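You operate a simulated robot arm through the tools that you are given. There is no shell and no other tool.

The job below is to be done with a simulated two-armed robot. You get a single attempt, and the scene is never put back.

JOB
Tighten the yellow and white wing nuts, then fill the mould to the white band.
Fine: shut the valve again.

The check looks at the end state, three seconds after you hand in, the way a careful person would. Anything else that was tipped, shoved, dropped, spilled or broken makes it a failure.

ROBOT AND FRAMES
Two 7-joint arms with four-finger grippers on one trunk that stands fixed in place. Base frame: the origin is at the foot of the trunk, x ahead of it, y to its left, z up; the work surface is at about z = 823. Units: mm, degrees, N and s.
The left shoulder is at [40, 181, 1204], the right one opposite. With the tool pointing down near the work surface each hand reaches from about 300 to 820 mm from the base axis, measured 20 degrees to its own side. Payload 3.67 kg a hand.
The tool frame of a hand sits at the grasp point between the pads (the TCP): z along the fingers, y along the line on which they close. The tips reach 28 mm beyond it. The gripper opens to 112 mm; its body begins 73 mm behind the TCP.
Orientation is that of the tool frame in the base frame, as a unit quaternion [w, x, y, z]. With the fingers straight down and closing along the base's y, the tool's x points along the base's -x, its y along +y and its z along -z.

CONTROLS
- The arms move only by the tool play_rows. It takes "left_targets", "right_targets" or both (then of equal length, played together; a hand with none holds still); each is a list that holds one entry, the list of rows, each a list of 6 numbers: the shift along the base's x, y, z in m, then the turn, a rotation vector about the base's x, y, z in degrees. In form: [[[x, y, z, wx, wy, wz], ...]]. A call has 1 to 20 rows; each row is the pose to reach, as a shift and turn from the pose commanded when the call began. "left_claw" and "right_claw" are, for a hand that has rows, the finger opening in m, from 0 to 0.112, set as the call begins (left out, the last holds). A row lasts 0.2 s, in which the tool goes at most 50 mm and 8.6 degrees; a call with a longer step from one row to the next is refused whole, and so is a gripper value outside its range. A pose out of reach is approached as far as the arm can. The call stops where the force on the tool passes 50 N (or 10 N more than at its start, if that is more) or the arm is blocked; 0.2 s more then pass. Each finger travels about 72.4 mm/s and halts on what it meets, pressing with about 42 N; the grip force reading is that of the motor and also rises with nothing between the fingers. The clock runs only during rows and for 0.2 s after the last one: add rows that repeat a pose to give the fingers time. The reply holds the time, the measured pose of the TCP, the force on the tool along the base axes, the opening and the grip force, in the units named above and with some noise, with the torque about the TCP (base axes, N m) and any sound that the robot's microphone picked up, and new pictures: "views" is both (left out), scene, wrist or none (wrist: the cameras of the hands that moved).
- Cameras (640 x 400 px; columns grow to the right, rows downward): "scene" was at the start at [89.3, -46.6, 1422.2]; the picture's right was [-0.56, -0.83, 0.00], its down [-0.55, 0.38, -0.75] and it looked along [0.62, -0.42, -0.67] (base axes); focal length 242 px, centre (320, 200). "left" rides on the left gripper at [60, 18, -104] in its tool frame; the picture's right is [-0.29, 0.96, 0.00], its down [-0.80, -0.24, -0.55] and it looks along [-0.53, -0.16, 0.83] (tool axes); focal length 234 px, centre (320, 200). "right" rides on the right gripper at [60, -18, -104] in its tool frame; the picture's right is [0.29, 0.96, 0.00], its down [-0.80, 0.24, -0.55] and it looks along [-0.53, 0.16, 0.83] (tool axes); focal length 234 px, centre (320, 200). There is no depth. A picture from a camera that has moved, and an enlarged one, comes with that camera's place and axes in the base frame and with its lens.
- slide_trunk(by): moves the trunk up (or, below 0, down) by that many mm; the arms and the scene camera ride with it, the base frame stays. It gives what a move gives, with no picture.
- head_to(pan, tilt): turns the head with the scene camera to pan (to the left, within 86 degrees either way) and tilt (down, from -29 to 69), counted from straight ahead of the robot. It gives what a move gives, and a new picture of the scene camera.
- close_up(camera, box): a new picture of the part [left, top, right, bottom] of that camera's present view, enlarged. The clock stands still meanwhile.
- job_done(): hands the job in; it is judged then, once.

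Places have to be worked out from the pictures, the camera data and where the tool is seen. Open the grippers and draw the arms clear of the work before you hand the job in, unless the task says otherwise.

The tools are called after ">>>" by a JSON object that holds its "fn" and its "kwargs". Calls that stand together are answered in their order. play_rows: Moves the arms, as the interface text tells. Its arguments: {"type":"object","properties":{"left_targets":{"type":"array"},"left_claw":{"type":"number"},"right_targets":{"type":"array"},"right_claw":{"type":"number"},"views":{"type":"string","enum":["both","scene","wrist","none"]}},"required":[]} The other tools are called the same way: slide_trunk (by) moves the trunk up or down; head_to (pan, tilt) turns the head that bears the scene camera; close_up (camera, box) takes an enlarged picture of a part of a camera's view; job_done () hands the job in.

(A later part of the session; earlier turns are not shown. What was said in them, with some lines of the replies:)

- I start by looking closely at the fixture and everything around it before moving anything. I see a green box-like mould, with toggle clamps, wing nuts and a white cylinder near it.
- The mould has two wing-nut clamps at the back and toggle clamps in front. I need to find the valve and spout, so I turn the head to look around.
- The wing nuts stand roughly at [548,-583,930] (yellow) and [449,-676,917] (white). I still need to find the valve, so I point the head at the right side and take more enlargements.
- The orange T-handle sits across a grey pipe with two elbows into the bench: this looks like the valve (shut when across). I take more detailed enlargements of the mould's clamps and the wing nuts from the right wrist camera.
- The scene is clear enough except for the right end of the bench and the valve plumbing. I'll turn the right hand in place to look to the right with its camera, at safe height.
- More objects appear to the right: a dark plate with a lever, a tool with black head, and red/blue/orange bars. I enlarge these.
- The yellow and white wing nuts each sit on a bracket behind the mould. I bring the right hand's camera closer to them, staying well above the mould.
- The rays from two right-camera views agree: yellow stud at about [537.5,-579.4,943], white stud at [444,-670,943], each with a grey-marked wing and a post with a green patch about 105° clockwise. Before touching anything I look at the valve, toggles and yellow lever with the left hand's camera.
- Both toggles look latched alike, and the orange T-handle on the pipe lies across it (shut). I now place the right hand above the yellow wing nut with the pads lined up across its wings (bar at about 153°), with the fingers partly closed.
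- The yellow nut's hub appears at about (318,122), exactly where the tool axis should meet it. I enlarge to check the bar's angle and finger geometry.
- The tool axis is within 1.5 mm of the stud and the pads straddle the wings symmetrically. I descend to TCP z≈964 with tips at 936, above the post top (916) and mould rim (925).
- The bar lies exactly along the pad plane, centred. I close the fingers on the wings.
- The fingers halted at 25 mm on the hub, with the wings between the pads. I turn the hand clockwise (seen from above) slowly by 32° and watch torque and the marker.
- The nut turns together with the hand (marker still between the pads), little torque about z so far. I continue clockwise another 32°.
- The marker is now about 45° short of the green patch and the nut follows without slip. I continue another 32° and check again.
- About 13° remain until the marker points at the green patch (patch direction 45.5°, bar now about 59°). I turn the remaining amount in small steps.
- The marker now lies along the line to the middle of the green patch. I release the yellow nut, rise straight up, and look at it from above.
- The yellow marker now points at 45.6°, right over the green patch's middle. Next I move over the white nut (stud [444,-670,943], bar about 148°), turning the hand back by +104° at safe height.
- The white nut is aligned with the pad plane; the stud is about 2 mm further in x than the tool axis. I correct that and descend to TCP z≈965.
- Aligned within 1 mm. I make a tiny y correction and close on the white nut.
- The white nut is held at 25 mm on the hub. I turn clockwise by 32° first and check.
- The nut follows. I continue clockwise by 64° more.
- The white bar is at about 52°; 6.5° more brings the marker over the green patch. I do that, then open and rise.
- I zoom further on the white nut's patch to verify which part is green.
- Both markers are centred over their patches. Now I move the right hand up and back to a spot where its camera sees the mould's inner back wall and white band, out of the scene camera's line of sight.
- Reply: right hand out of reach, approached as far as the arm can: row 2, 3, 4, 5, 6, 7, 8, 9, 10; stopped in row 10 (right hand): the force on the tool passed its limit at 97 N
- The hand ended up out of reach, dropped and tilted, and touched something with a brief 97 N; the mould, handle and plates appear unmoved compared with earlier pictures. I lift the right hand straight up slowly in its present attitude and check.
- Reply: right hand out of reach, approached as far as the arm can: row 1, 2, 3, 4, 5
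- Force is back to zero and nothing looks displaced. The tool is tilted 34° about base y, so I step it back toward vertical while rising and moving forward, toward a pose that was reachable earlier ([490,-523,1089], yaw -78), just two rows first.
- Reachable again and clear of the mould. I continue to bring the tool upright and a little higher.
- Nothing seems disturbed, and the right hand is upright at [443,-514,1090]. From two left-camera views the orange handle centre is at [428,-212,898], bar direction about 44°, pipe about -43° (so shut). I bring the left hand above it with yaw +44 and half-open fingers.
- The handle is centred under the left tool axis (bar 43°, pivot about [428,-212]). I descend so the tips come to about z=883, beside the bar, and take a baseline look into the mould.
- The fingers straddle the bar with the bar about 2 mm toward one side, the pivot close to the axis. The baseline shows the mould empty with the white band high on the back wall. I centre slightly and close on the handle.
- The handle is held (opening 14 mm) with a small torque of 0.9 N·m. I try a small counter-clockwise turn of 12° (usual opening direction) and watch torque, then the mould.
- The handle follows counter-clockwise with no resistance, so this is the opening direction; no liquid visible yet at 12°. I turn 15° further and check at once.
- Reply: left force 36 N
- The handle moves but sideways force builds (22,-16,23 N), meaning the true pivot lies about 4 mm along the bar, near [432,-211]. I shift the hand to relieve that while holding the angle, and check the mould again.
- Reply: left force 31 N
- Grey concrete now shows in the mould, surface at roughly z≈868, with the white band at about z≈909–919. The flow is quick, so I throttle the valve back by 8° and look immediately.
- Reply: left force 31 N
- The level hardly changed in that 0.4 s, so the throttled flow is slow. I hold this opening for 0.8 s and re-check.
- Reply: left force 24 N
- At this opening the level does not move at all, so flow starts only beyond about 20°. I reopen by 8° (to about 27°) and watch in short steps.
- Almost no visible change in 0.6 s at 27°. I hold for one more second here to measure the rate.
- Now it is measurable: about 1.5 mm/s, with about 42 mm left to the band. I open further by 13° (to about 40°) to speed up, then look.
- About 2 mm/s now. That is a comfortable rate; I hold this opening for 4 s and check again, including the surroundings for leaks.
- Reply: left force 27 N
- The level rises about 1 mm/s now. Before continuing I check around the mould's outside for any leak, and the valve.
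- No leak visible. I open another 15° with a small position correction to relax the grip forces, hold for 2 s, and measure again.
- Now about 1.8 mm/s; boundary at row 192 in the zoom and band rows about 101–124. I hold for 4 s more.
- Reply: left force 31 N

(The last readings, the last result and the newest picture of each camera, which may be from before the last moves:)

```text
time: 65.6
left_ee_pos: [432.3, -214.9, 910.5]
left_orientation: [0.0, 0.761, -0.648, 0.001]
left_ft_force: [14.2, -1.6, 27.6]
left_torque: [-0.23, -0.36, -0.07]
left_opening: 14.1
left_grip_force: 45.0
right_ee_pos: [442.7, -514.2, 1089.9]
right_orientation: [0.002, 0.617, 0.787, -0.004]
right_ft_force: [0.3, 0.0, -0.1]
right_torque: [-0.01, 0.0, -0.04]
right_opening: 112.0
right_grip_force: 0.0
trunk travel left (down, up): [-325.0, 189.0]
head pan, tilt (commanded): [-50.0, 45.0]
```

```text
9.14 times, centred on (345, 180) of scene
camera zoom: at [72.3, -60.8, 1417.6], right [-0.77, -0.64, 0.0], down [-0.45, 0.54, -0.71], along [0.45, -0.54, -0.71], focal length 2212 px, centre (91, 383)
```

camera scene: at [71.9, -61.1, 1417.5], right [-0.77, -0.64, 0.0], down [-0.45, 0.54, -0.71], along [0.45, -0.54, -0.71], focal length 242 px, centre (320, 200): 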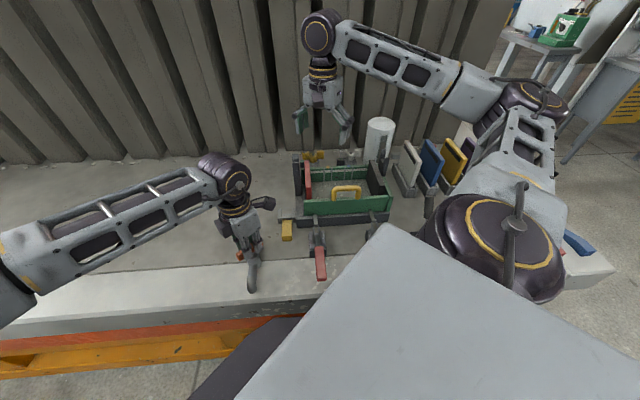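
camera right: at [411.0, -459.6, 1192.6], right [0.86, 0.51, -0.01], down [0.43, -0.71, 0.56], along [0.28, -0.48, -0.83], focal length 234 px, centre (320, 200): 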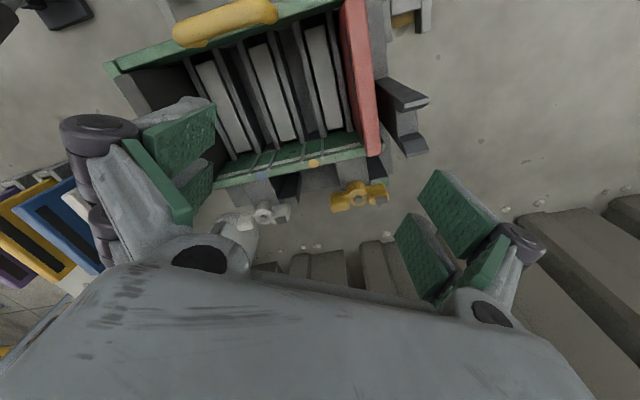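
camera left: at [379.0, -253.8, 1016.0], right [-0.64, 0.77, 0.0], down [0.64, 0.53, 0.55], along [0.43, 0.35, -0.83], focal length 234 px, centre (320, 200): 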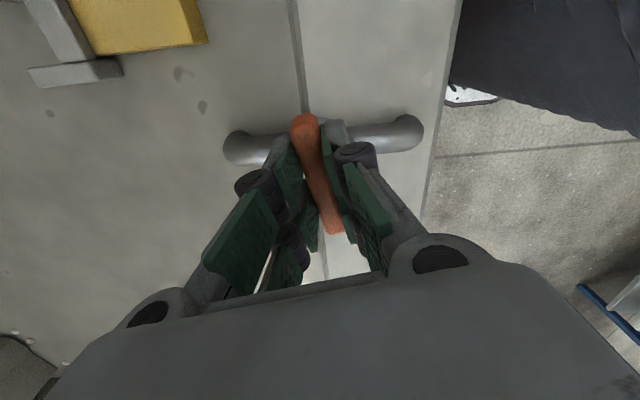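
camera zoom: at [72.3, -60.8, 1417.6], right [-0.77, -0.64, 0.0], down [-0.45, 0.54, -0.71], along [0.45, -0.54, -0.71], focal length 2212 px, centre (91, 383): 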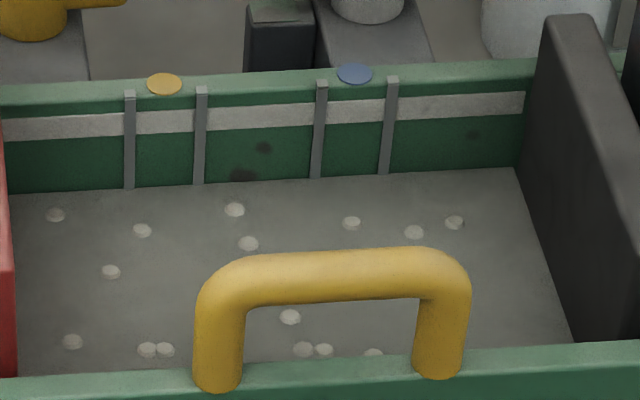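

Boundary now at row ~177, steady ~3.8 px/s (1.7 mm/s). I hold 4 s more with a slight lift correction to relax the vertical force.

>>> {"fn": "play_rows", "kwargs": {"left_targets": [[[0.0003, 0, 0.0005, 0, 0, 0], [0.0003, 0, 0.0005, 0, 0, 0], [0.0003, 0, 0.0005, 0, 0, 0], [0.0003, 0, 0.0005, 0, 0, 0], [0.0003, 0, 0.0005, 0, 0, 0], [0.0003, 0, 0.0005, 0, 0, 0], [0.0003, 0, 0.0005, 0, 0, 0], [0.0003, 0, 0.0005, 0, 0, 0], [0.0003, 0, 0.0005, 0, 0, 0], [0.0003, 0, 0.0005, 0, 0, 0], [0.0003, 0, 0.0005, 0, 0, 0], [0.0003, 0, 0.0005, 0, 0, 0], [0.0003, 0, 0.0005, 0, 0, 0], [0.0003, 0, 0.0005, 0, 0, 0], [0.0003, 0, 0.0005, 0, 0, 0], [0.0003, 0, 0.0005, 0, 0, 0], [0.0003, 0, 0.0005, 0, 0, 0], [0.0003, 0, 0.0005, 0, 0, 0], [0.0003, 0, 0.0005, 0, 0, 0]]], "left_claw": 0.0, "views": "none"}}

>>> {"fn": "close_up", "kwargs": {"camera": "scene", "box": [310, 160, 380, 200]}}

>>> {"fn": "close_up", "kwargs": {"camera": "scene", "box": [260, 130, 420, 250]}}

```text
time: 69.6
left_ee_pos: [431.8, -215.2, 912.0]
left_orientation: [0.0, 0.761, -0.649, 0.001]
left_ft_force: [9.2, -2.4, 15.3]
left_torque: [-0.2, -0.25, -0.05]
left_opening: 14.2
left_grip_force: 44.6
right_ee_pos: [442.5, -514.5, 1090.8]
right_orientation: [0.002, 0.617, 0.787, -0.004]
right_ft_force: [0.9, 0.0, -0.6]
right_torque: [-0.01, 0.01, 0.01]
right_opening: 111.9
right_grip_force: 0.1
trunk travel left (down, up): [-325.0, 189.0]
head pan, tilt (commanded): [-50.0, 45.0]
```

```text
9.14 times, centred on (345, 180) of scene
camera zoom: at [72.5, -61.4, 1417.5], right [-0.77, -0.64, 0.0], down [-0.45, 0.54, -0.71], along [0.45, -0.54, -0.71], focal length 2212 px, centre (91, 383)
```

zoom: 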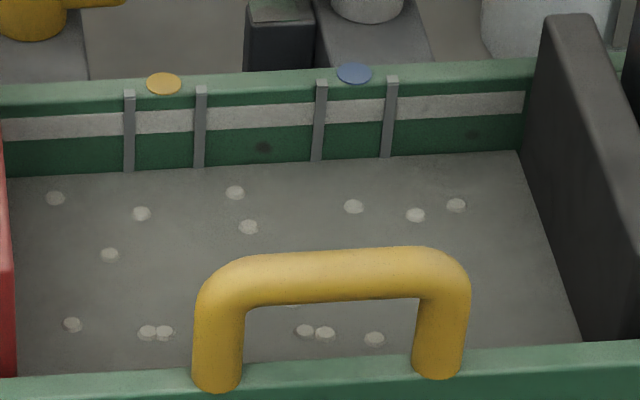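

```text
3.33 times, centred on (340, 190) of scene
camera zoom: at [72.5, -61.4, 1417.5], right [-0.77, -0.64, 0.0], down [-0.45, 0.54, -0.71], along [0.45, -0.54, -0.71], focal length 806 px, centre (253, 233)
```

zoom: 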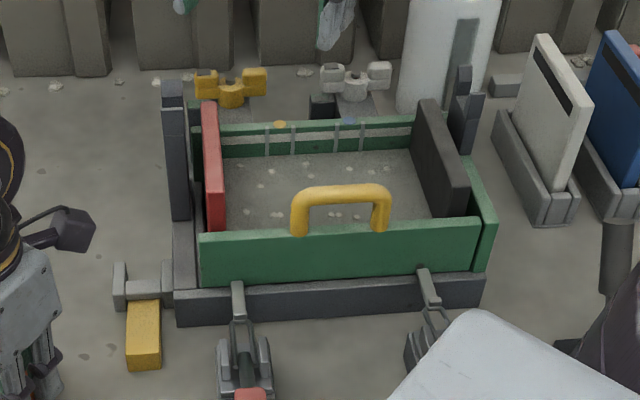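

Boundary at ~159 (4.5 px/s); band rows 101–124, so about 46 px to mid-band. I hold 4 s more.

>>> {"fn": "play_rows", "kwargs": {"left_targets": [[[0.0002, 0, 0.0002, 0, 0, 0], [0.0002, 0, 0.0002, 0, 0, 0], [0.0002, 0, 0.0002, 0, 0, 0], [0.0002, 0, 0.0002, 0, 0, 0], [0.0002, 0, 0.0002, 0, 0, 0], [0.0002, 0, 0.0002, 0, 0, 0], [0.0002, 0, 0.0002, 0, 0, 0], [0.0002, 0, 0.0002, 0, 0, 0], [0.0002, 0, 0.0002, 0, 0, 0], [0.0002, 0, 0.0002, 0, 0, 0], [0.0002, 0, 0.0002, 0, 0, 0], [0.0002, 0, 0.0002, 0, 0, 0], [0.0002, 0, 0.0002, 0, 0, 0], [0.0002, 0, 0.0002, 0, 0, 0], [0.0002, 0, 0.0002, 0, 0, 0], [0.0002, 0, 0.0002, 0, 0, 0], [0.0002, 0, 0.0002, 0, 0, 0], [0.0002, 0, 0.0002, 0, 0, 0], [0.0002, 0, 0.0002, 0, 0, 0]]], "left_claw": 0.0, "views": "none"}}

>>> {"fn": "close_up", "kwargs": {"camera": "scene", "box": [310, 160, 380, 200]}}

```text
time: 73.6
left_ee_pos: [432.7, -216.0, 911.7]
left_orientation: [0.0, 0.76, -0.65, 0.0]
left_ft_force: [-3.5, 3.9, -4.9]
left_torque: [0.07, 0.12, 0.03]
left_opening: 14.0
left_grip_force: 45.2
right_ee_pos: [443.2, -514.4, 1091.6]
right_orientation: [0.003, 0.616, 0.787, -0.003]
right_ft_force: [-0.3, -0.7, 0.3]
right_torque: [-0.01, 0.03, 0.01]
right_opening: 112.1
right_grip_force: 0.0
trunk travel left (down, up): [-325.0, 189.0]
head pan, tilt (commanded): [-50.0, 45.0]
```

```text
9.14 times, centred on (345, 180) of scene
camera zoom: at [72.4, -61.5, 1417.5], right [-0.77, -0.64, 0.0], down [-0.45, 0.54, -0.71], along [0.45, -0.54, -0.71], focal length 2212 px, centre (91, 383)
```

zoom: 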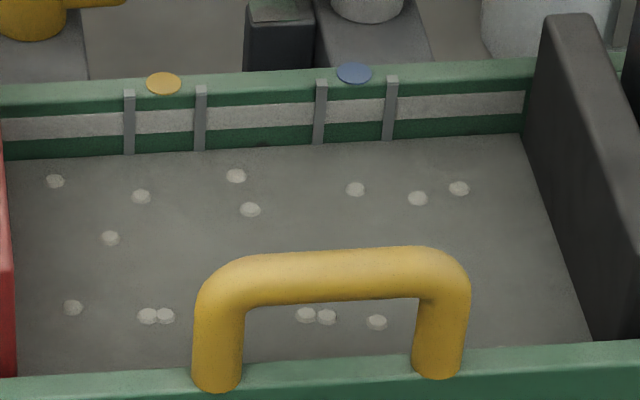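

Boundary ~142, band bottom ~122 and middle ~111 at the same column. I hold about 2.6 s more, then check finely.

>>> {"fn": "play_rows", "kwargs": {"left_targets": [[[0, 0, 0, 0, 0, 0], [0, 0, 0, 0, 0, 0], [0, 0, 0, 0, 0, 0], [0, 0, 0, 0, 0, 0], [0, 0, 0, 0, 0, 0], [0, 0, 0, 0, 0, 0], [0, 0, 0, 0, 0, 0], [0, 0, 0, 0, 0, 0], [0, 0, 0, 0, 0, 0], [0, 0, 0, 0, 0, 0], [0, 0, 0, 0, 0, 0], [0, 0, 0, 0, 0, 0]]], "left_claw": 0.0, "views": "none"}}

>>> {"fn": "close_up", "kwargs": {"camera": "scene", "box": [320, 160, 370, 190]}}

>>> {"fn": "close_up", "kwargs": {"camera": "right", "box": [180, 20, 480, 220]}}

```text
time: 76.2
left_ee_pos: [432.4, -215.9, 912.4]
left_orientation: [0.001, 0.76, -0.65, 0.0]
left_ft_force: [-5.7, 5.5, -10.8]
left_torque: [0.47, 0.21, 0.03]
left_opening: 13.8
left_grip_force: 45.2
right_ee_pos: [443.0, -515.3, 1090.8]
right_orientation: [0.002, 0.616, 0.788, -0.004]
right_ft_force: [0.0, 0.3, 0.8]
right_torque: [0.0, -0.01, -0.03]
right_opening: 112.1
right_grip_force: 0.1
trunk travel left (down, up): [-325.0, 189.0]
head pan, tilt (commanded): [-50.0, 45.0]
```

```text
12.80 times, centred on (345, 175) of scene
camera zoom: at [72.4, -61.4, 1417.5], right [-0.77, -0.64, 0.0], down [-0.45, 0.54, -0.71], along [0.45, -0.54, -0.71], focal length 3097 px, centre (0, 520)
```

zoom: 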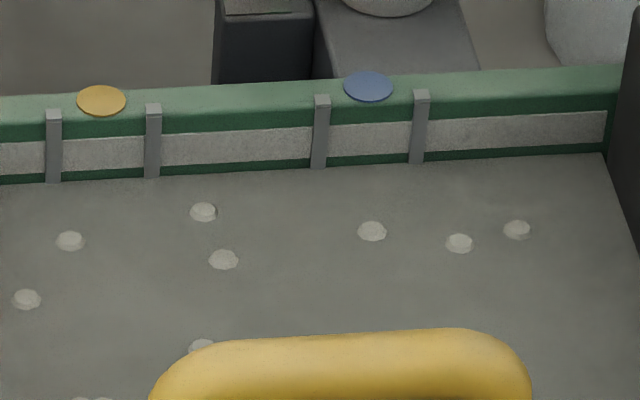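

```text
2.00 times, centred on (330, 120) of right
camera zoom: at [410.6, -459.5, 1192.8], right [0.86, 0.51, -0.01], down [0.43, -0.71, 0.56], along [0.28, -0.48, -0.83], focal length 468 px, centre (300, 360)
```

zoom: 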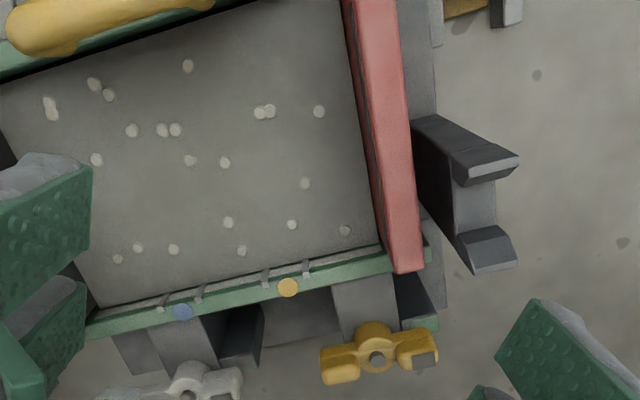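

The surface is ~2.6 mm below the band's lower edge; the band is ~11 mm tall. At about 2 mm/s I wait 2.6 s more, then start closing.

>>> {"fn": "play_rows", "kwargs": {"left_targets": [[[0, 0, -0.0002, 0, 0, 0], [0, 0, -0.0002, 0, 0, 0], [0, 0, -0.0002, 0, 0, 0], [0, 0, -0.0002, 0, 0, 0], [0, 0, -0.0002, 0, 0, 0], [0, 0, -0.0002, 0, 0, 0], [0, 0, -0.0002, 0, 0, 0], [0, 0, -0.0002, 0, 0, 0], [0, 0, -0.0002, 0, 0, 0], [0, 0, -0.0002, 0, 0, 0], [0, 0, -0.0002, 0, 0, 0], [0, 0, -0.0002, 0, 0, 0]]], "left_claw": 0.0, "views": "none"}}

>>> {"fn": "close_up", "kwargs": {"camera": "scene", "box": [320, 160, 370, 190]}}

```text
time: 78.8
left_ee_pos: [431.0, -214.7, 910.5]
left_orientation: [0.0, 0.76, -0.65, 0.0]
left_ft_force: [-6.8, 4.9, -6.3]
left_torque: [0.67, 0.22, 0.06]
left_opening: 14.0
left_grip_force: 44.8
right_ee_pos: [441.7, -516.2, 1090.7]
right_orientation: [0.002, 0.616, 0.788, -0.004]
right_ft_force: [0.0, -0.2, 0.4]
right_torque: [0.02, 0.03, 0.03]
right_opening: 112.2
right_grip_force: 0.2
trunk travel left (down, up): [-325.0, 189.0]
head pan, tilt (commanded): [-50.0, 45.0]
```

```text
12.80 times, centred on (345, 175) of scene
camera zoom: at [72.1, -61.4, 1417.5], right [-0.77, -0.64, 0.0], down [-0.45, 0.54, -0.71], along [0.45, -0.54, -0.71], focal length 3097 px, centre (0, 520)
```

zoom: 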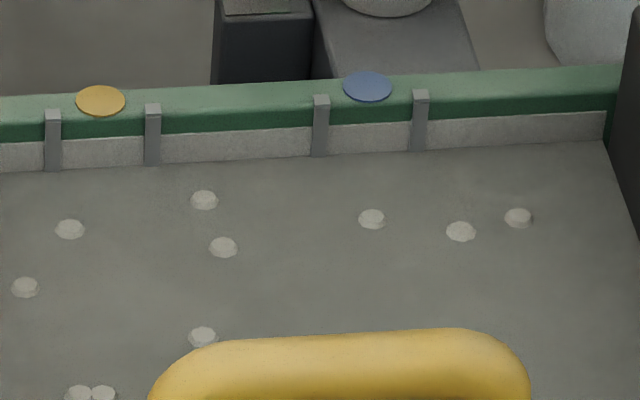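

The surface is now just inside the band's lower edge (row 159, band 130–163). I hold 1.6 s more and then turn the handle back 55° clockwise in the same call, following the pivot arc.

>>> {"fn": "play_rows", "kwargs": {"left_targets": [[[0, 0, 0, 0, 0, 0], [0, 0, 0, 0, 0, 0], [0, 0, 0, 0, 0, 0], [0, 0, 0, 0, 0, 0], [0, 0, 0, 0, 0, 0], [0, 0, 0, 0, 0, 0], [0, 0, 0, 0, 0, 0], [0, 0, 0, 0, 0, 0], [-0.0005, -0.0002, 0, 0, 0, -8], [-0.0009, -0.0003, 0, 0, 0, -16], [-0.0013, -0.0003, 0, 0, 0, -24], [-0.0018, -0.0001, 0, 0, 0, -32], [-0.0025, 0.0004, 0, 0, 0, -40], [-0.0032, 0.001, 0, 0, 0, -48], [-0.0038, 0.0015, 0, 0, 0, -54], [-0.0038, 0.0015, 0, 0, 0, -54]]], "left_claw": 0.0, "views": "none"}}

>>> {"fn": "close_up", "kwargs": {"camera": "scene", "box": [320, 160, 370, 190]}}

>>> {"fn": "close_up", "kwargs": {"camera": "left", "box": [210, 80, 430, 240]}}

```text
time: 82.2
left_ee_pos: [428.4, -213.9, 911.4]
left_orientation: [0.0, -0.382, 0.924, 0.0]
left_ft_force: [0.4, -0.9, -5.8]
left_torque: [0.03, -0.13, 0.0]
left_opening: 13.8
left_grip_force: 44.8
right_ee_pos: [442.8, -515.8, 1090.5]
right_orientation: [0.003, 0.617, 0.787, -0.004]
right_ft_force: [-1.5, -0.3, -0.4]
right_torque: [0.01, -0.02, 0.0]
right_opening: 111.9
right_grip_force: 0.1
trunk travel left (down, up): [-325.0, 189.0]
head pan, tilt (commanded): [-50.0, 45.0]
```

```text
12.80 times, centred on (345, 175) of scene
camera zoom: at [73.0, -62.1, 1417.4], right [-0.77, -0.64, 0.0], down [-0.46, 0.54, -0.71], along [0.45, -0.54, -0.71], focal length 3097 px, centre (0, 520)
```

zoom: 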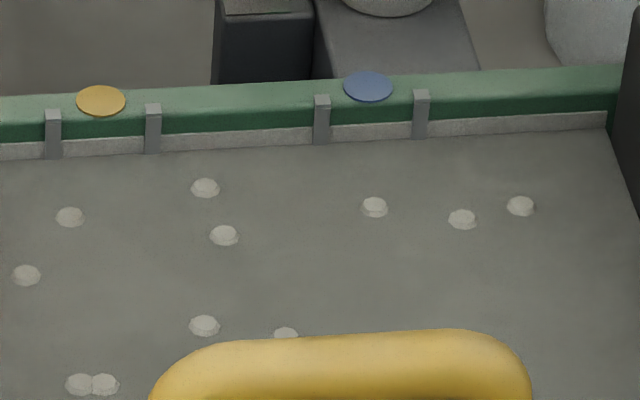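

```text
2.50 times, centred on (320, 160) of left
camera zoom: at [371.8, -243.4, 1015.9], right [-0.47, 0.88, 0.0], down [0.73, 0.39, 0.55], along [0.49, 0.26, -0.83], focal length 585 px, centre (320, 300)
```

zoom: 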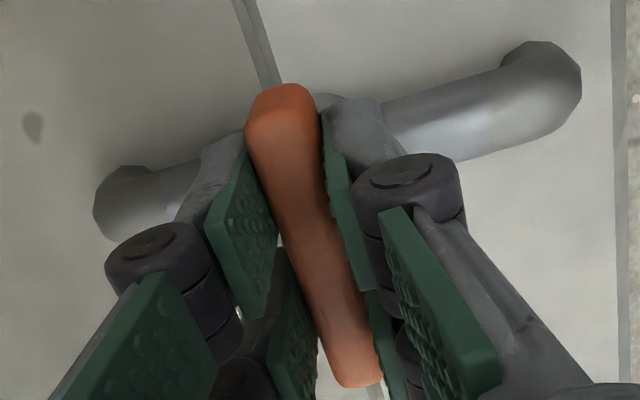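

The level now sits at mid-band (row ~148). The hand is at yaw 44.9°, about 1° short of the original closed position, so I turn a little further clockwise until the stop is felt.

>>> {"fn": "play_rows", "kwargs": {"left_targets": [[[0, 0, 0, 0, 0, -1], [0, 0, 0, 0, 0, -1.5]]], "left_claw": 0.0, "views": "none"}}

>>> {"fn": "close_up", "kwargs": {"camera": "scene", "box": [320, 160, 370, 190]}}

```text
time: 82.8
left_ee_pos: [428.9, -214.1, 911.4]
left_orientation: [0.0, -0.372, 0.928, 0.0]
left_ft_force: [2.1, -1.9, 1.3]
left_torque: [0.26, -0.21, 1.36]
left_opening: 14.2
left_grip_force: 44.7
right_ee_pos: [443.2, -514.0, 1090.1]
right_orientation: [0.001, 0.616, 0.788, -0.004]
right_ft_force: [-0.6, 0.7, 0.2]
right_torque: [0.0, 0.01, 0.02]
right_opening: 112.0
right_grip_force: 0.1
trunk travel left (down, up): [-325.0, 189.0]
head pan, tilt (commanded): [-50.0, 45.0]
```

```text
12.80 times, centred on (345, 175) of scene
camera zoom: at [72.6, -62.0, 1417.5], right [-0.77, -0.64, 0.0], down [-0.45, 0.54, -0.71], along [0.45, -0.54, -0.71], focal length 3097 px, centre (0, 520)
```

zoom: 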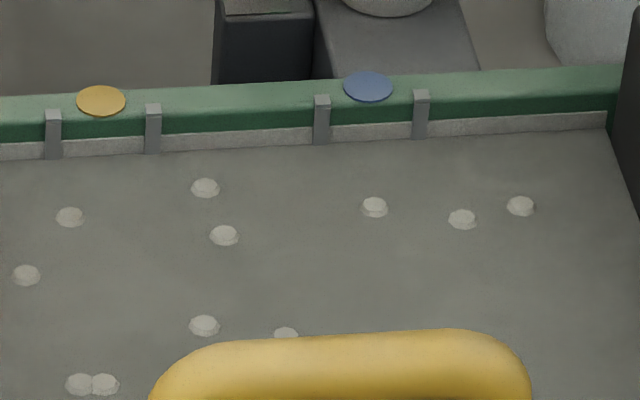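

The stop is felt (1.36 N·m at yaw 43.7°): the valve is shut, and the level is unchanged at mid-band. I open the left fingers, let them clear the bar, and rise straight up.

>>> {"fn": "play_rows", "kwargs": {"left_targets": [[[0, 0, 0, 0, 0, 0.5], [0, 0, 0, 0, 0, 0.5], [0, 0, 0, 0, 0, 0.5], [0, 0, 0, 0, 0, 0.5], [0, 0, 0.01, 0, 0, 0.5], [0, 0, 0.03, 0, 0, 0.5], [0, 0, 0.06, 0, 0, 0.5], [0, 0, 0.1, 0, 0, 0.5], [0, 0, 0.14, 0, 0, 0.5], [0, 0, 0.14, 0, 0, 0.5]]], "left_claw": 0.06, "views": "both"}}

>>> {"fn": "close_up", "kwargs": {"camera": "left", "box": [220, 40, 420, 200]}}

>>> {"fn": "close_up", "kwargs": {"camera": "scene", "box": [320, 160, 370, 190]}}

```text
time: 85.0
left_ee_pos: [431.0, -213.8, 1050.1]
left_orientation: [-0.001, -0.375, 0.927, 0.0]
left_ft_force: [0.5, 0.0, -0.2]
left_torque: [-0.03, 0.0, 0.02]
left_opening: 60.0
left_grip_force: 0.1
right_ee_pos: [442.8, -515.0, 1090.2]
right_orientation: [0.003, 0.617, 0.787, -0.004]
right_ft_force: [1.5, -0.3, -0.1]
right_torque: [-0.01, 0.02, 0.03]
right_opening: 112.2
right_grip_force: 0.0
trunk travel left (down, up): [-325.0, 189.0]
head pan, tilt (commanded): [-50.0, 45.0]
camera scene: at [72.8, -61.8, 1417.4], right [-0.77, -0.64, 0.0], down [-0.46, 0.54, -0.71], along [0.45, -0.54, -0.71], focal length 242 px, centre (320, 200)
camera left: at [372.4, -242.4, 1154.8], right [-0.46, 0.89, 0.0], down [0.74, 0.38, 0.55], along [0.49, 0.25, -0.83], focal length 234 px, centre (320, 200)
```

scene: 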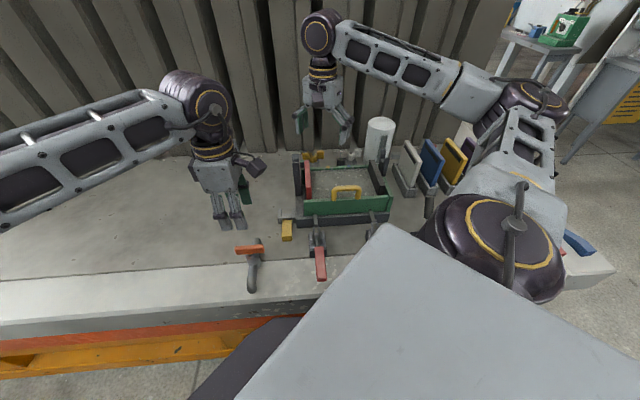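
left: 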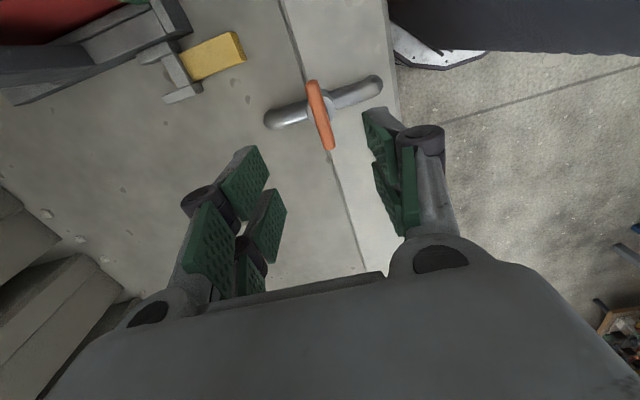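

```text
2.50 times, centred on (320, 120) of left
camera zoom: at [372.4, -242.4, 1154.8], right [-0.46, 0.89, 0.0], down [0.74, 0.38, 0.55], along [0.49, 0.25, -0.83], focal length 585 px, centre (320, 400)
```

zoom: 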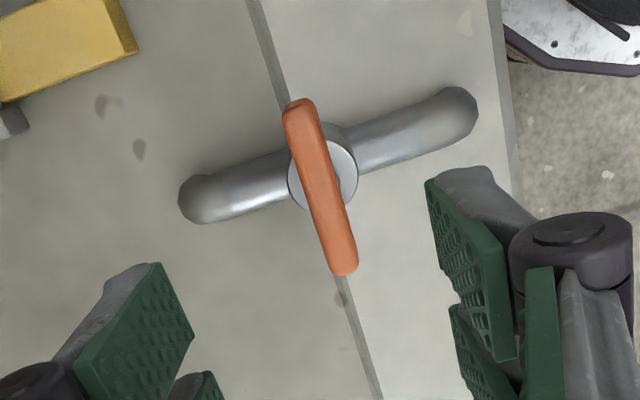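

```text
12.80 times, centred on (345, 175) of scene
camera zoom: at [72.8, -61.8, 1417.4], right [-0.77, -0.64, 0.0], down [-0.46, 0.54, -0.71], along [0.45, -0.54, -0.71], focal length 3097 px, centre (0, 520)
```

zoom: 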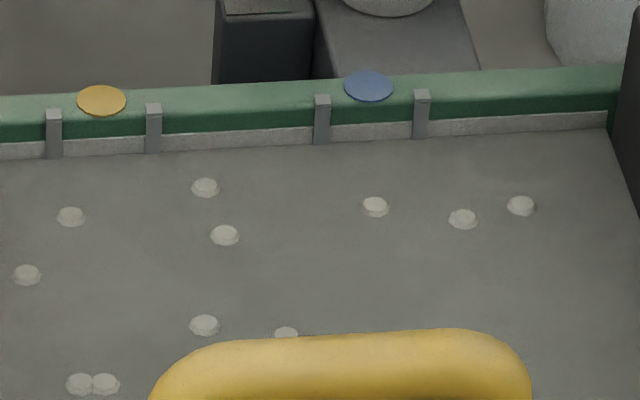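

The handle is again across the pipe and the level stays at mid-band. Now I withdraw the left hand up and back to its starting place, turning it back to yaw 0.

>>> {"fn": "play_rows", "kwargs": {"left_targets": [[[0, 0, 0.03, 0, 0, -4], [0, 0.005, 0.06, 0, 0, -8], [0, 0.015, 0.09, 0, 0, -13], [0, 0.03, 0.115, 0, 0, -18], [0, 0.05, 0.13, 0, 0, -23], [-0.003, 0.07, 0.14, 0, 0, -28], [-0.006, 0.09, 0.15, 0, 0, -33], [-0.008, 0.11, 0.16, 0, 0, -38], [-0.01, 0.135, 0.16, 0, 0, -44], [-0.01, 0.135, 0.16, 0, 0, -44]]], "left_claw": 0.112, "views": "scene"}}

```text
time: 87.2
left_ee_pos: [417.8, -80.7, 1210.8]
left_orientation: [0.0, 0.0, 1.0, 0.001]
left_ft_force: [0.3, -1.0, 1.0]
left_torque: [0.08, 0.02, -0.03]
left_opening: 111.8
left_grip_force: 0.0
right_ee_pos: [442.4, -514.9, 1090.2]
right_orientation: [0.002, 0.616, 0.788, -0.004]
right_ft_force: [0.0, -0.2, -0.9]
right_torque: [0.02, 0.02, -0.03]
right_opening: 112.0
right_grip_force: 0.1
trunk travel left (down, up): [-325.0, 189.0]
head pan, tilt (commanded): [-50.0, 45.0]
camera scene: at [72.4, -62.6, 1417.4], right [-0.77, -0.64, 0.0], down [-0.45, 0.54, -0.71], along [0.45, -0.54, -0.71], focal length 242 px, centre (320, 200)
```

scene: 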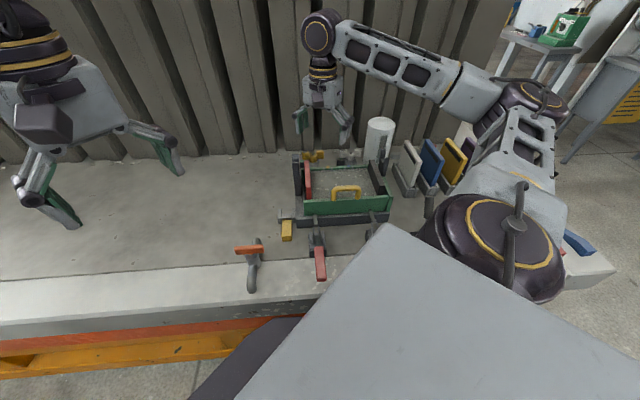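

The left arm is clear. The right hand still sits about 130 mm above the mould; I take a last close look at both nuts, then raise it with a small test step first.

>>> {"fn": "close_up", "kwargs": {"camera": "right", "box": [210, 130, 410, 250]}}

>>> {"fn": "play_rows", "kwargs": {"right_targets": [[[-0.008, 0, 0.012, 0, 0, 0], [-0.016, 0, 0.024, 0, 0, 0]]], "right_claw": 0.112, "views": "none"}}

```text
3.20 times, centred on (310, 190) of right
camera zoom: at [410.5, -460.4, 1192.4], right [0.86, 0.51, -0.01], down [0.43, -0.71, 0.56], along [0.28, -0.48, -0.83], focal length 749 px, centre (352, 232)
```

zoom: 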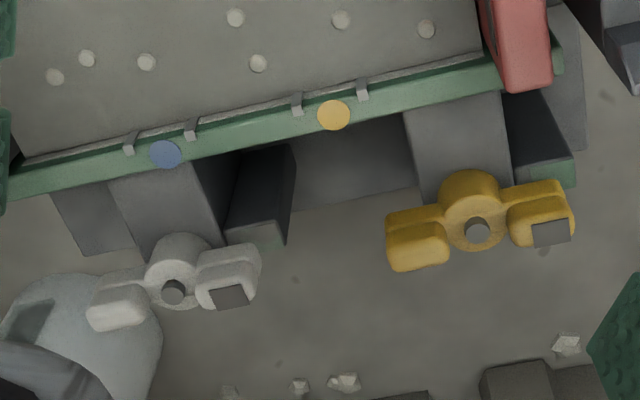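

```text
time: 87.8
left_ee_pos: [416.2, -79.4, 1209.7]
left_orientation: [0.0, 0.0, 1.0, 0.0]
left_ft_force: [-0.5, 0.3, 1.5]
left_torque: [0.02, -0.02, -0.03]
left_opening: 112.2
left_grip_force: 0.0
right_ee_pos: [426.5, -515.2, 1114.2]
right_orientation: [0.002, 0.616, 0.788, -0.004]
right_ft_force: [0.1, -0.3, 0.3]
right_torque: [0.01, -0.01, 0.03]
right_opening: 112.0
right_grip_force: 0.1
trunk travel left (down, up): [-325.0, 189.0]
head pan, tilt (commanded): [-50.0, 45.0]
```

Both markers still point at their patches (45.7–45.8°). The step was reachable, so I continue raising and drawing the right hand back in the same direction.

>>> {"fn": "play_rows", "kwargs": {"right_targets": [[[-0.01, 0, 0.015, 0, 0, 0], [-0.02, 0, 0.03, 0, 0, 0], [-0.03, 0, 0.045, 0, 0, 0], [-0.04, 0, 0.06, 0, 0, 0]]], "right_claw": 0.112, "views": "none"}}

```text
time: 88.8
left_ee_pos: [416.9, -79.3, 1210.7]
left_orientation: [0.0, 0.0, 1.0, 0.0]
left_ft_force: [0.9, -0.5, -0.7]
left_torque: [0.01, -0.02, 0.01]
left_opening: 112.2
left_grip_force: 0.0
right_ee_pos: [385.3, -515.2, 1174.9]
right_orientation: [0.001, 0.616, 0.787, -0.004]
right_ft_force: [-0.9, 0.1, 0.5]
right_torque: [-0.03, -0.01, 0.01]
right_opening: 111.9
right_grip_force: 0.1
trunk travel left (down, up): [-325.0, 189.0]
head pan, tilt (commanded): [-50.0, 45.0]
```

Still reachable and clean. I continue up to about z=1230 and take pictures for the final inspection.

>>> {"fn": "play_rows", "kwargs": {"right_targets": [[[-0.01, 0, 0.015, 0, 0, 0], [-0.02, 0, 0.03, 0, 0, 0], [-0.03, 0, 0.045, 0, 0, 0], [-0.035, 0, 0.055, 0, 0, 0], [-0.035, 0, 0.055, 0, 0, 0]]], "right_claw": 0.112, "views": "both"}}

>>> {"fn": "close_up", "kwargs": {"camera": "scene", "box": [260, 130, 420, 250]}}

>>> {"fn": "close_up", "kwargs": {"camera": "scene", "box": [320, 160, 370, 190]}}

>>> {"fn": "close_up", "kwargs": {"camera": "right", "box": [0, 0, 480, 240]}}

```text
time: 90.0
left_ee_pos: [416.9, -79.1, 1211.2]
left_orientation: [0.0, -0.001, 1.0, 0.0]
left_ft_force: [-0.3, 1.0, -0.7]
left_torque: [-0.02, 0.0, 0.01]
left_opening: 111.8
left_grip_force: 0.0
right_ee_pos: [351.6, -515.1, 1228.8]
right_orientation: [0.003, 0.617, 0.787, -0.004]
right_ft_force: [-0.6, 0.6, -0.5]
right_torque: [0.02, 0.04, 0.02]
right_opening: 111.8
right_grip_force: 0.1
trunk travel left (down, up): [-325.0, 189.0]
head pan, tilt (commanded): [-50.0, 45.0]
camera scene: at [72.8, -61.9, 1417.4], right [-0.77, -0.64, 0.0], down [-0.46, 0.54, -0.71], along [0.45, -0.54, -0.71], focal length 242 px, centre (320, 200)
camera right: at [319.5, -461.1, 1332.1], right [0.86, 0.51, -0.01], down [0.43, -0.71, 0.56], along [0.28, -0.48, -0.83], focal length 234 px, centre (320, 200)
```

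scene: 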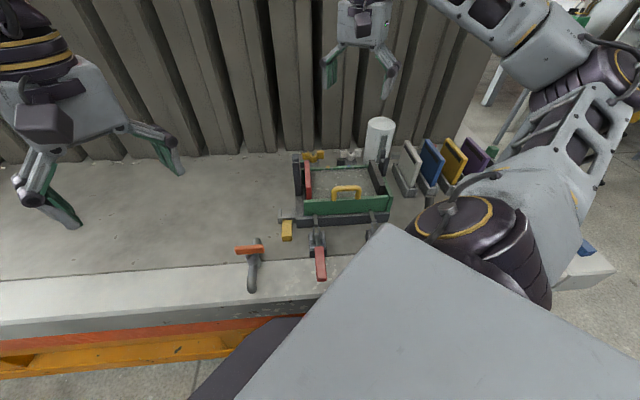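
right: 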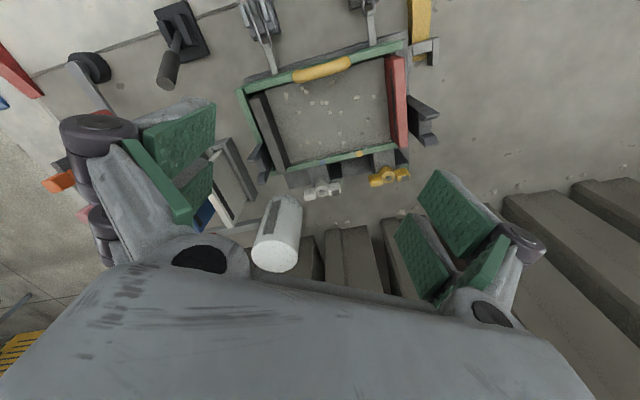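

```text
3.33 times, centred on (340, 190) of scene
camera zoom: at [72.8, -61.9, 1417.4], right [-0.77, -0.64, 0.0], down [-0.46, 0.54, -0.71], along [0.45, -0.54, -0.71], focal length 806 px, centre (253, 233)
```

zoom: 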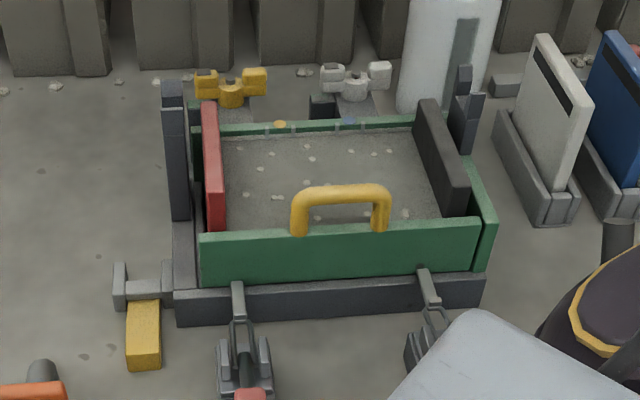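

```text
12.80 times, centred on (345, 175) of scene
camera zoom: at [72.8, -61.9, 1417.4], right [-0.77, -0.64, 0.0], down [-0.46, 0.54, -0.71], along [0.45, -0.54, -0.71], focal length 3097 px, centre (0, 520)
```

zoom: 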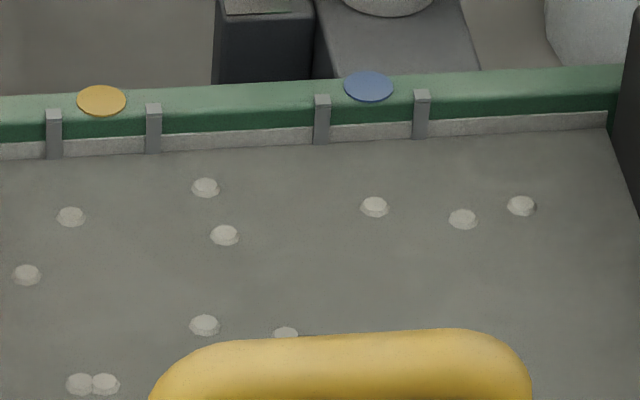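

```text
1.33 times, centred on (240, 120) of right
camera zoom: at [319.5, -461.1, 1332.1], right [0.86, 0.51, -0.01], down [0.43, -0.71, 0.56], along [0.28, -0.48, -0.83], focal length 312 px, centre (427, 307)
```

zoom: 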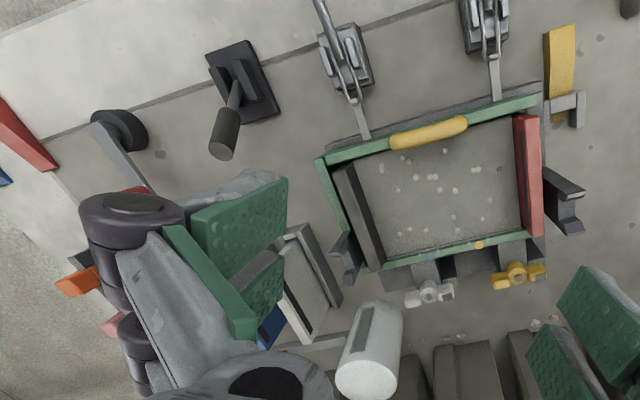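

Level is at mid-band, valve shut, nuts set, arms clear. As a last check I turn the head to its starting view to compare everything with the first picture, especially the far-right items.

>>> {"fn": "head_to", "kwargs": {"pan": -34.3, "tilt": 41.7}}

>>> {"fn": "close_up", "kwargs": {"camera": "scene", "box": [440, 140, 640, 265]}}

>>> {"fn": "close_up", "kwargs": {"camera": "scene", "box": [270, 210, 460, 330]}}

>>> {"fn": "close_up", "kwargs": {"camera": "right", "box": [0, 0, 240, 150]}}

```text
time: 90.8
left_ee_pos: [417.4, -79.7, 1209.8]
left_orientation: [0.0, 0.0, 1.0, 0.0]
left_ft_force: [0.2, -0.4, 0.4]
left_torque: [0.04, 0.01, -0.05]
left_opening: 111.6
left_grip_force: 0.0
right_ee_pos: [351.7, -516.8, 1229.5]
right_orientation: [0.003, 0.616, 0.788, -0.004]
right_ft_force: [0.1, -0.4, 0.6]
right_torque: [0.04, -0.01, 0.0]
right_opening: 111.8
right_grip_force: 0.0
trunk travel left (down, up): [-325.0, 189.0]
head pan, tilt (commanded): [-34.3, 41.7]
camera scene: at [89.2, -46.6, 1422.2], right [-0.56, -0.83, 0.0], down [-0.55, 0.38, -0.75], along [0.62, -0.42, -0.67], focal length 242 px, centre (320, 200)
```

scene: 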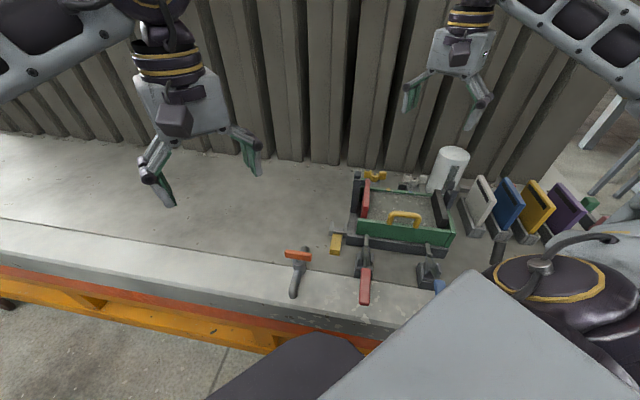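

```text
3.20 times, centred on (540, 202) of scene
camera zoom: at [89.2, -46.6, 1422.2], right [-0.56, -0.83, 0.0], down [-0.55, 0.38, -0.75], along [0.62, -0.42, -0.67], focal length 774 px, centre (-384, 192)
```

zoom: 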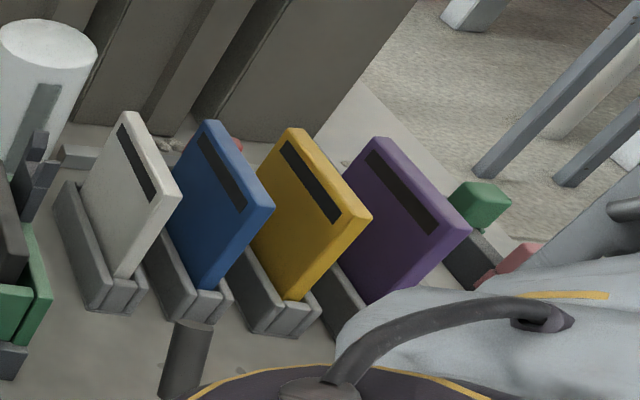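

```text
3.33 times, centred on (365, 270) of scene
camera zoom: at [89.2, -46.6, 1422.2], right [-0.56, -0.83, 0.0], down [-0.55, 0.38, -0.75], along [0.62, -0.42, -0.67], focal length 806 px, centre (170, -33)
```

zoom: 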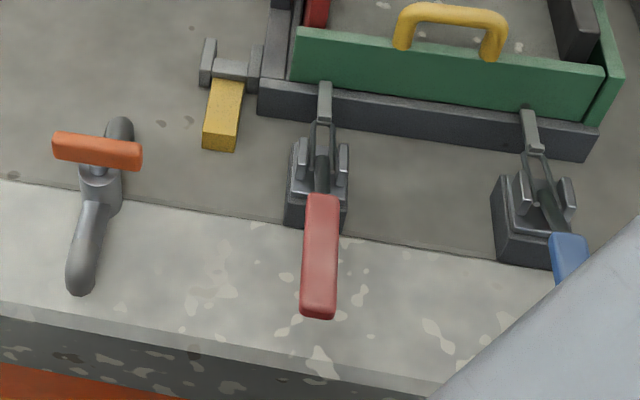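

```text
2.67 times, centred on (120, 75) of right
camera zoom: at [319.0, -460.9, 1332.1], right [0.86, 0.51, -0.01], down [0.43, -0.71, 0.56], along [0.28, -0.48, -0.83], focal length 624 px, centre (853, 533)
```

zoom: 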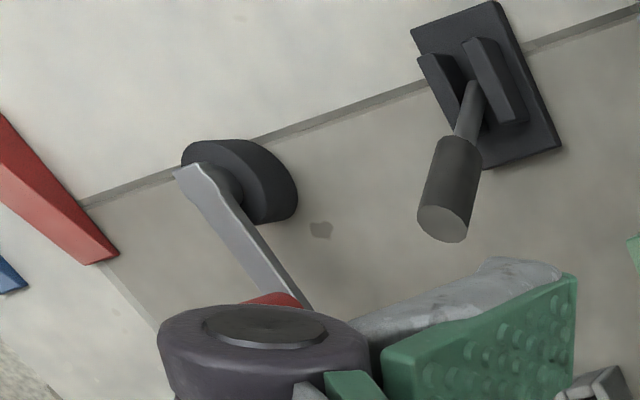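

Everything matches the first picture: the valve handle is back across the pipe, and the toggles, plates and tools haven't moved. Both wing nuts are turned to their green patches and the concrete stands at mid-band. Both grippers are open and clear, so I hand the job in.

>>> {"fn": "job_done", "kwargs": {}}

```text
The job is handed in.
```

I tightened both wing nuts, filled the mould to the white band and shut the valve again, and the job is handed in. I haven't seen the check's verdict.

- **Wing nuts:** I turned the yellow and white nuts clockwise until each marked wing sat over its green patch. Neither nut showed any torque at the end. "Tight" therefore rests on the marker lining up with the patch, not on a stop I could feel.
- **Fill:** The concrete surface sits at about the middle of the white band. It held level through the last pictures, and I saw no leak.
- **Valve:** The orange handle is back across the pipe, turned until I felt the closed stop.
- **One bump:** While moving the right arm away from the nuts, I sent it to a pose it couldn't reach. The hand dropped over the mould and hit something hard, with a brief 97 N reading. I lifted it out straight away. Pictures from before and after show the mould, handle, plates and other items in the same places, but I don't know what it struck.

Both grippers are open and the arms are clear of the work.
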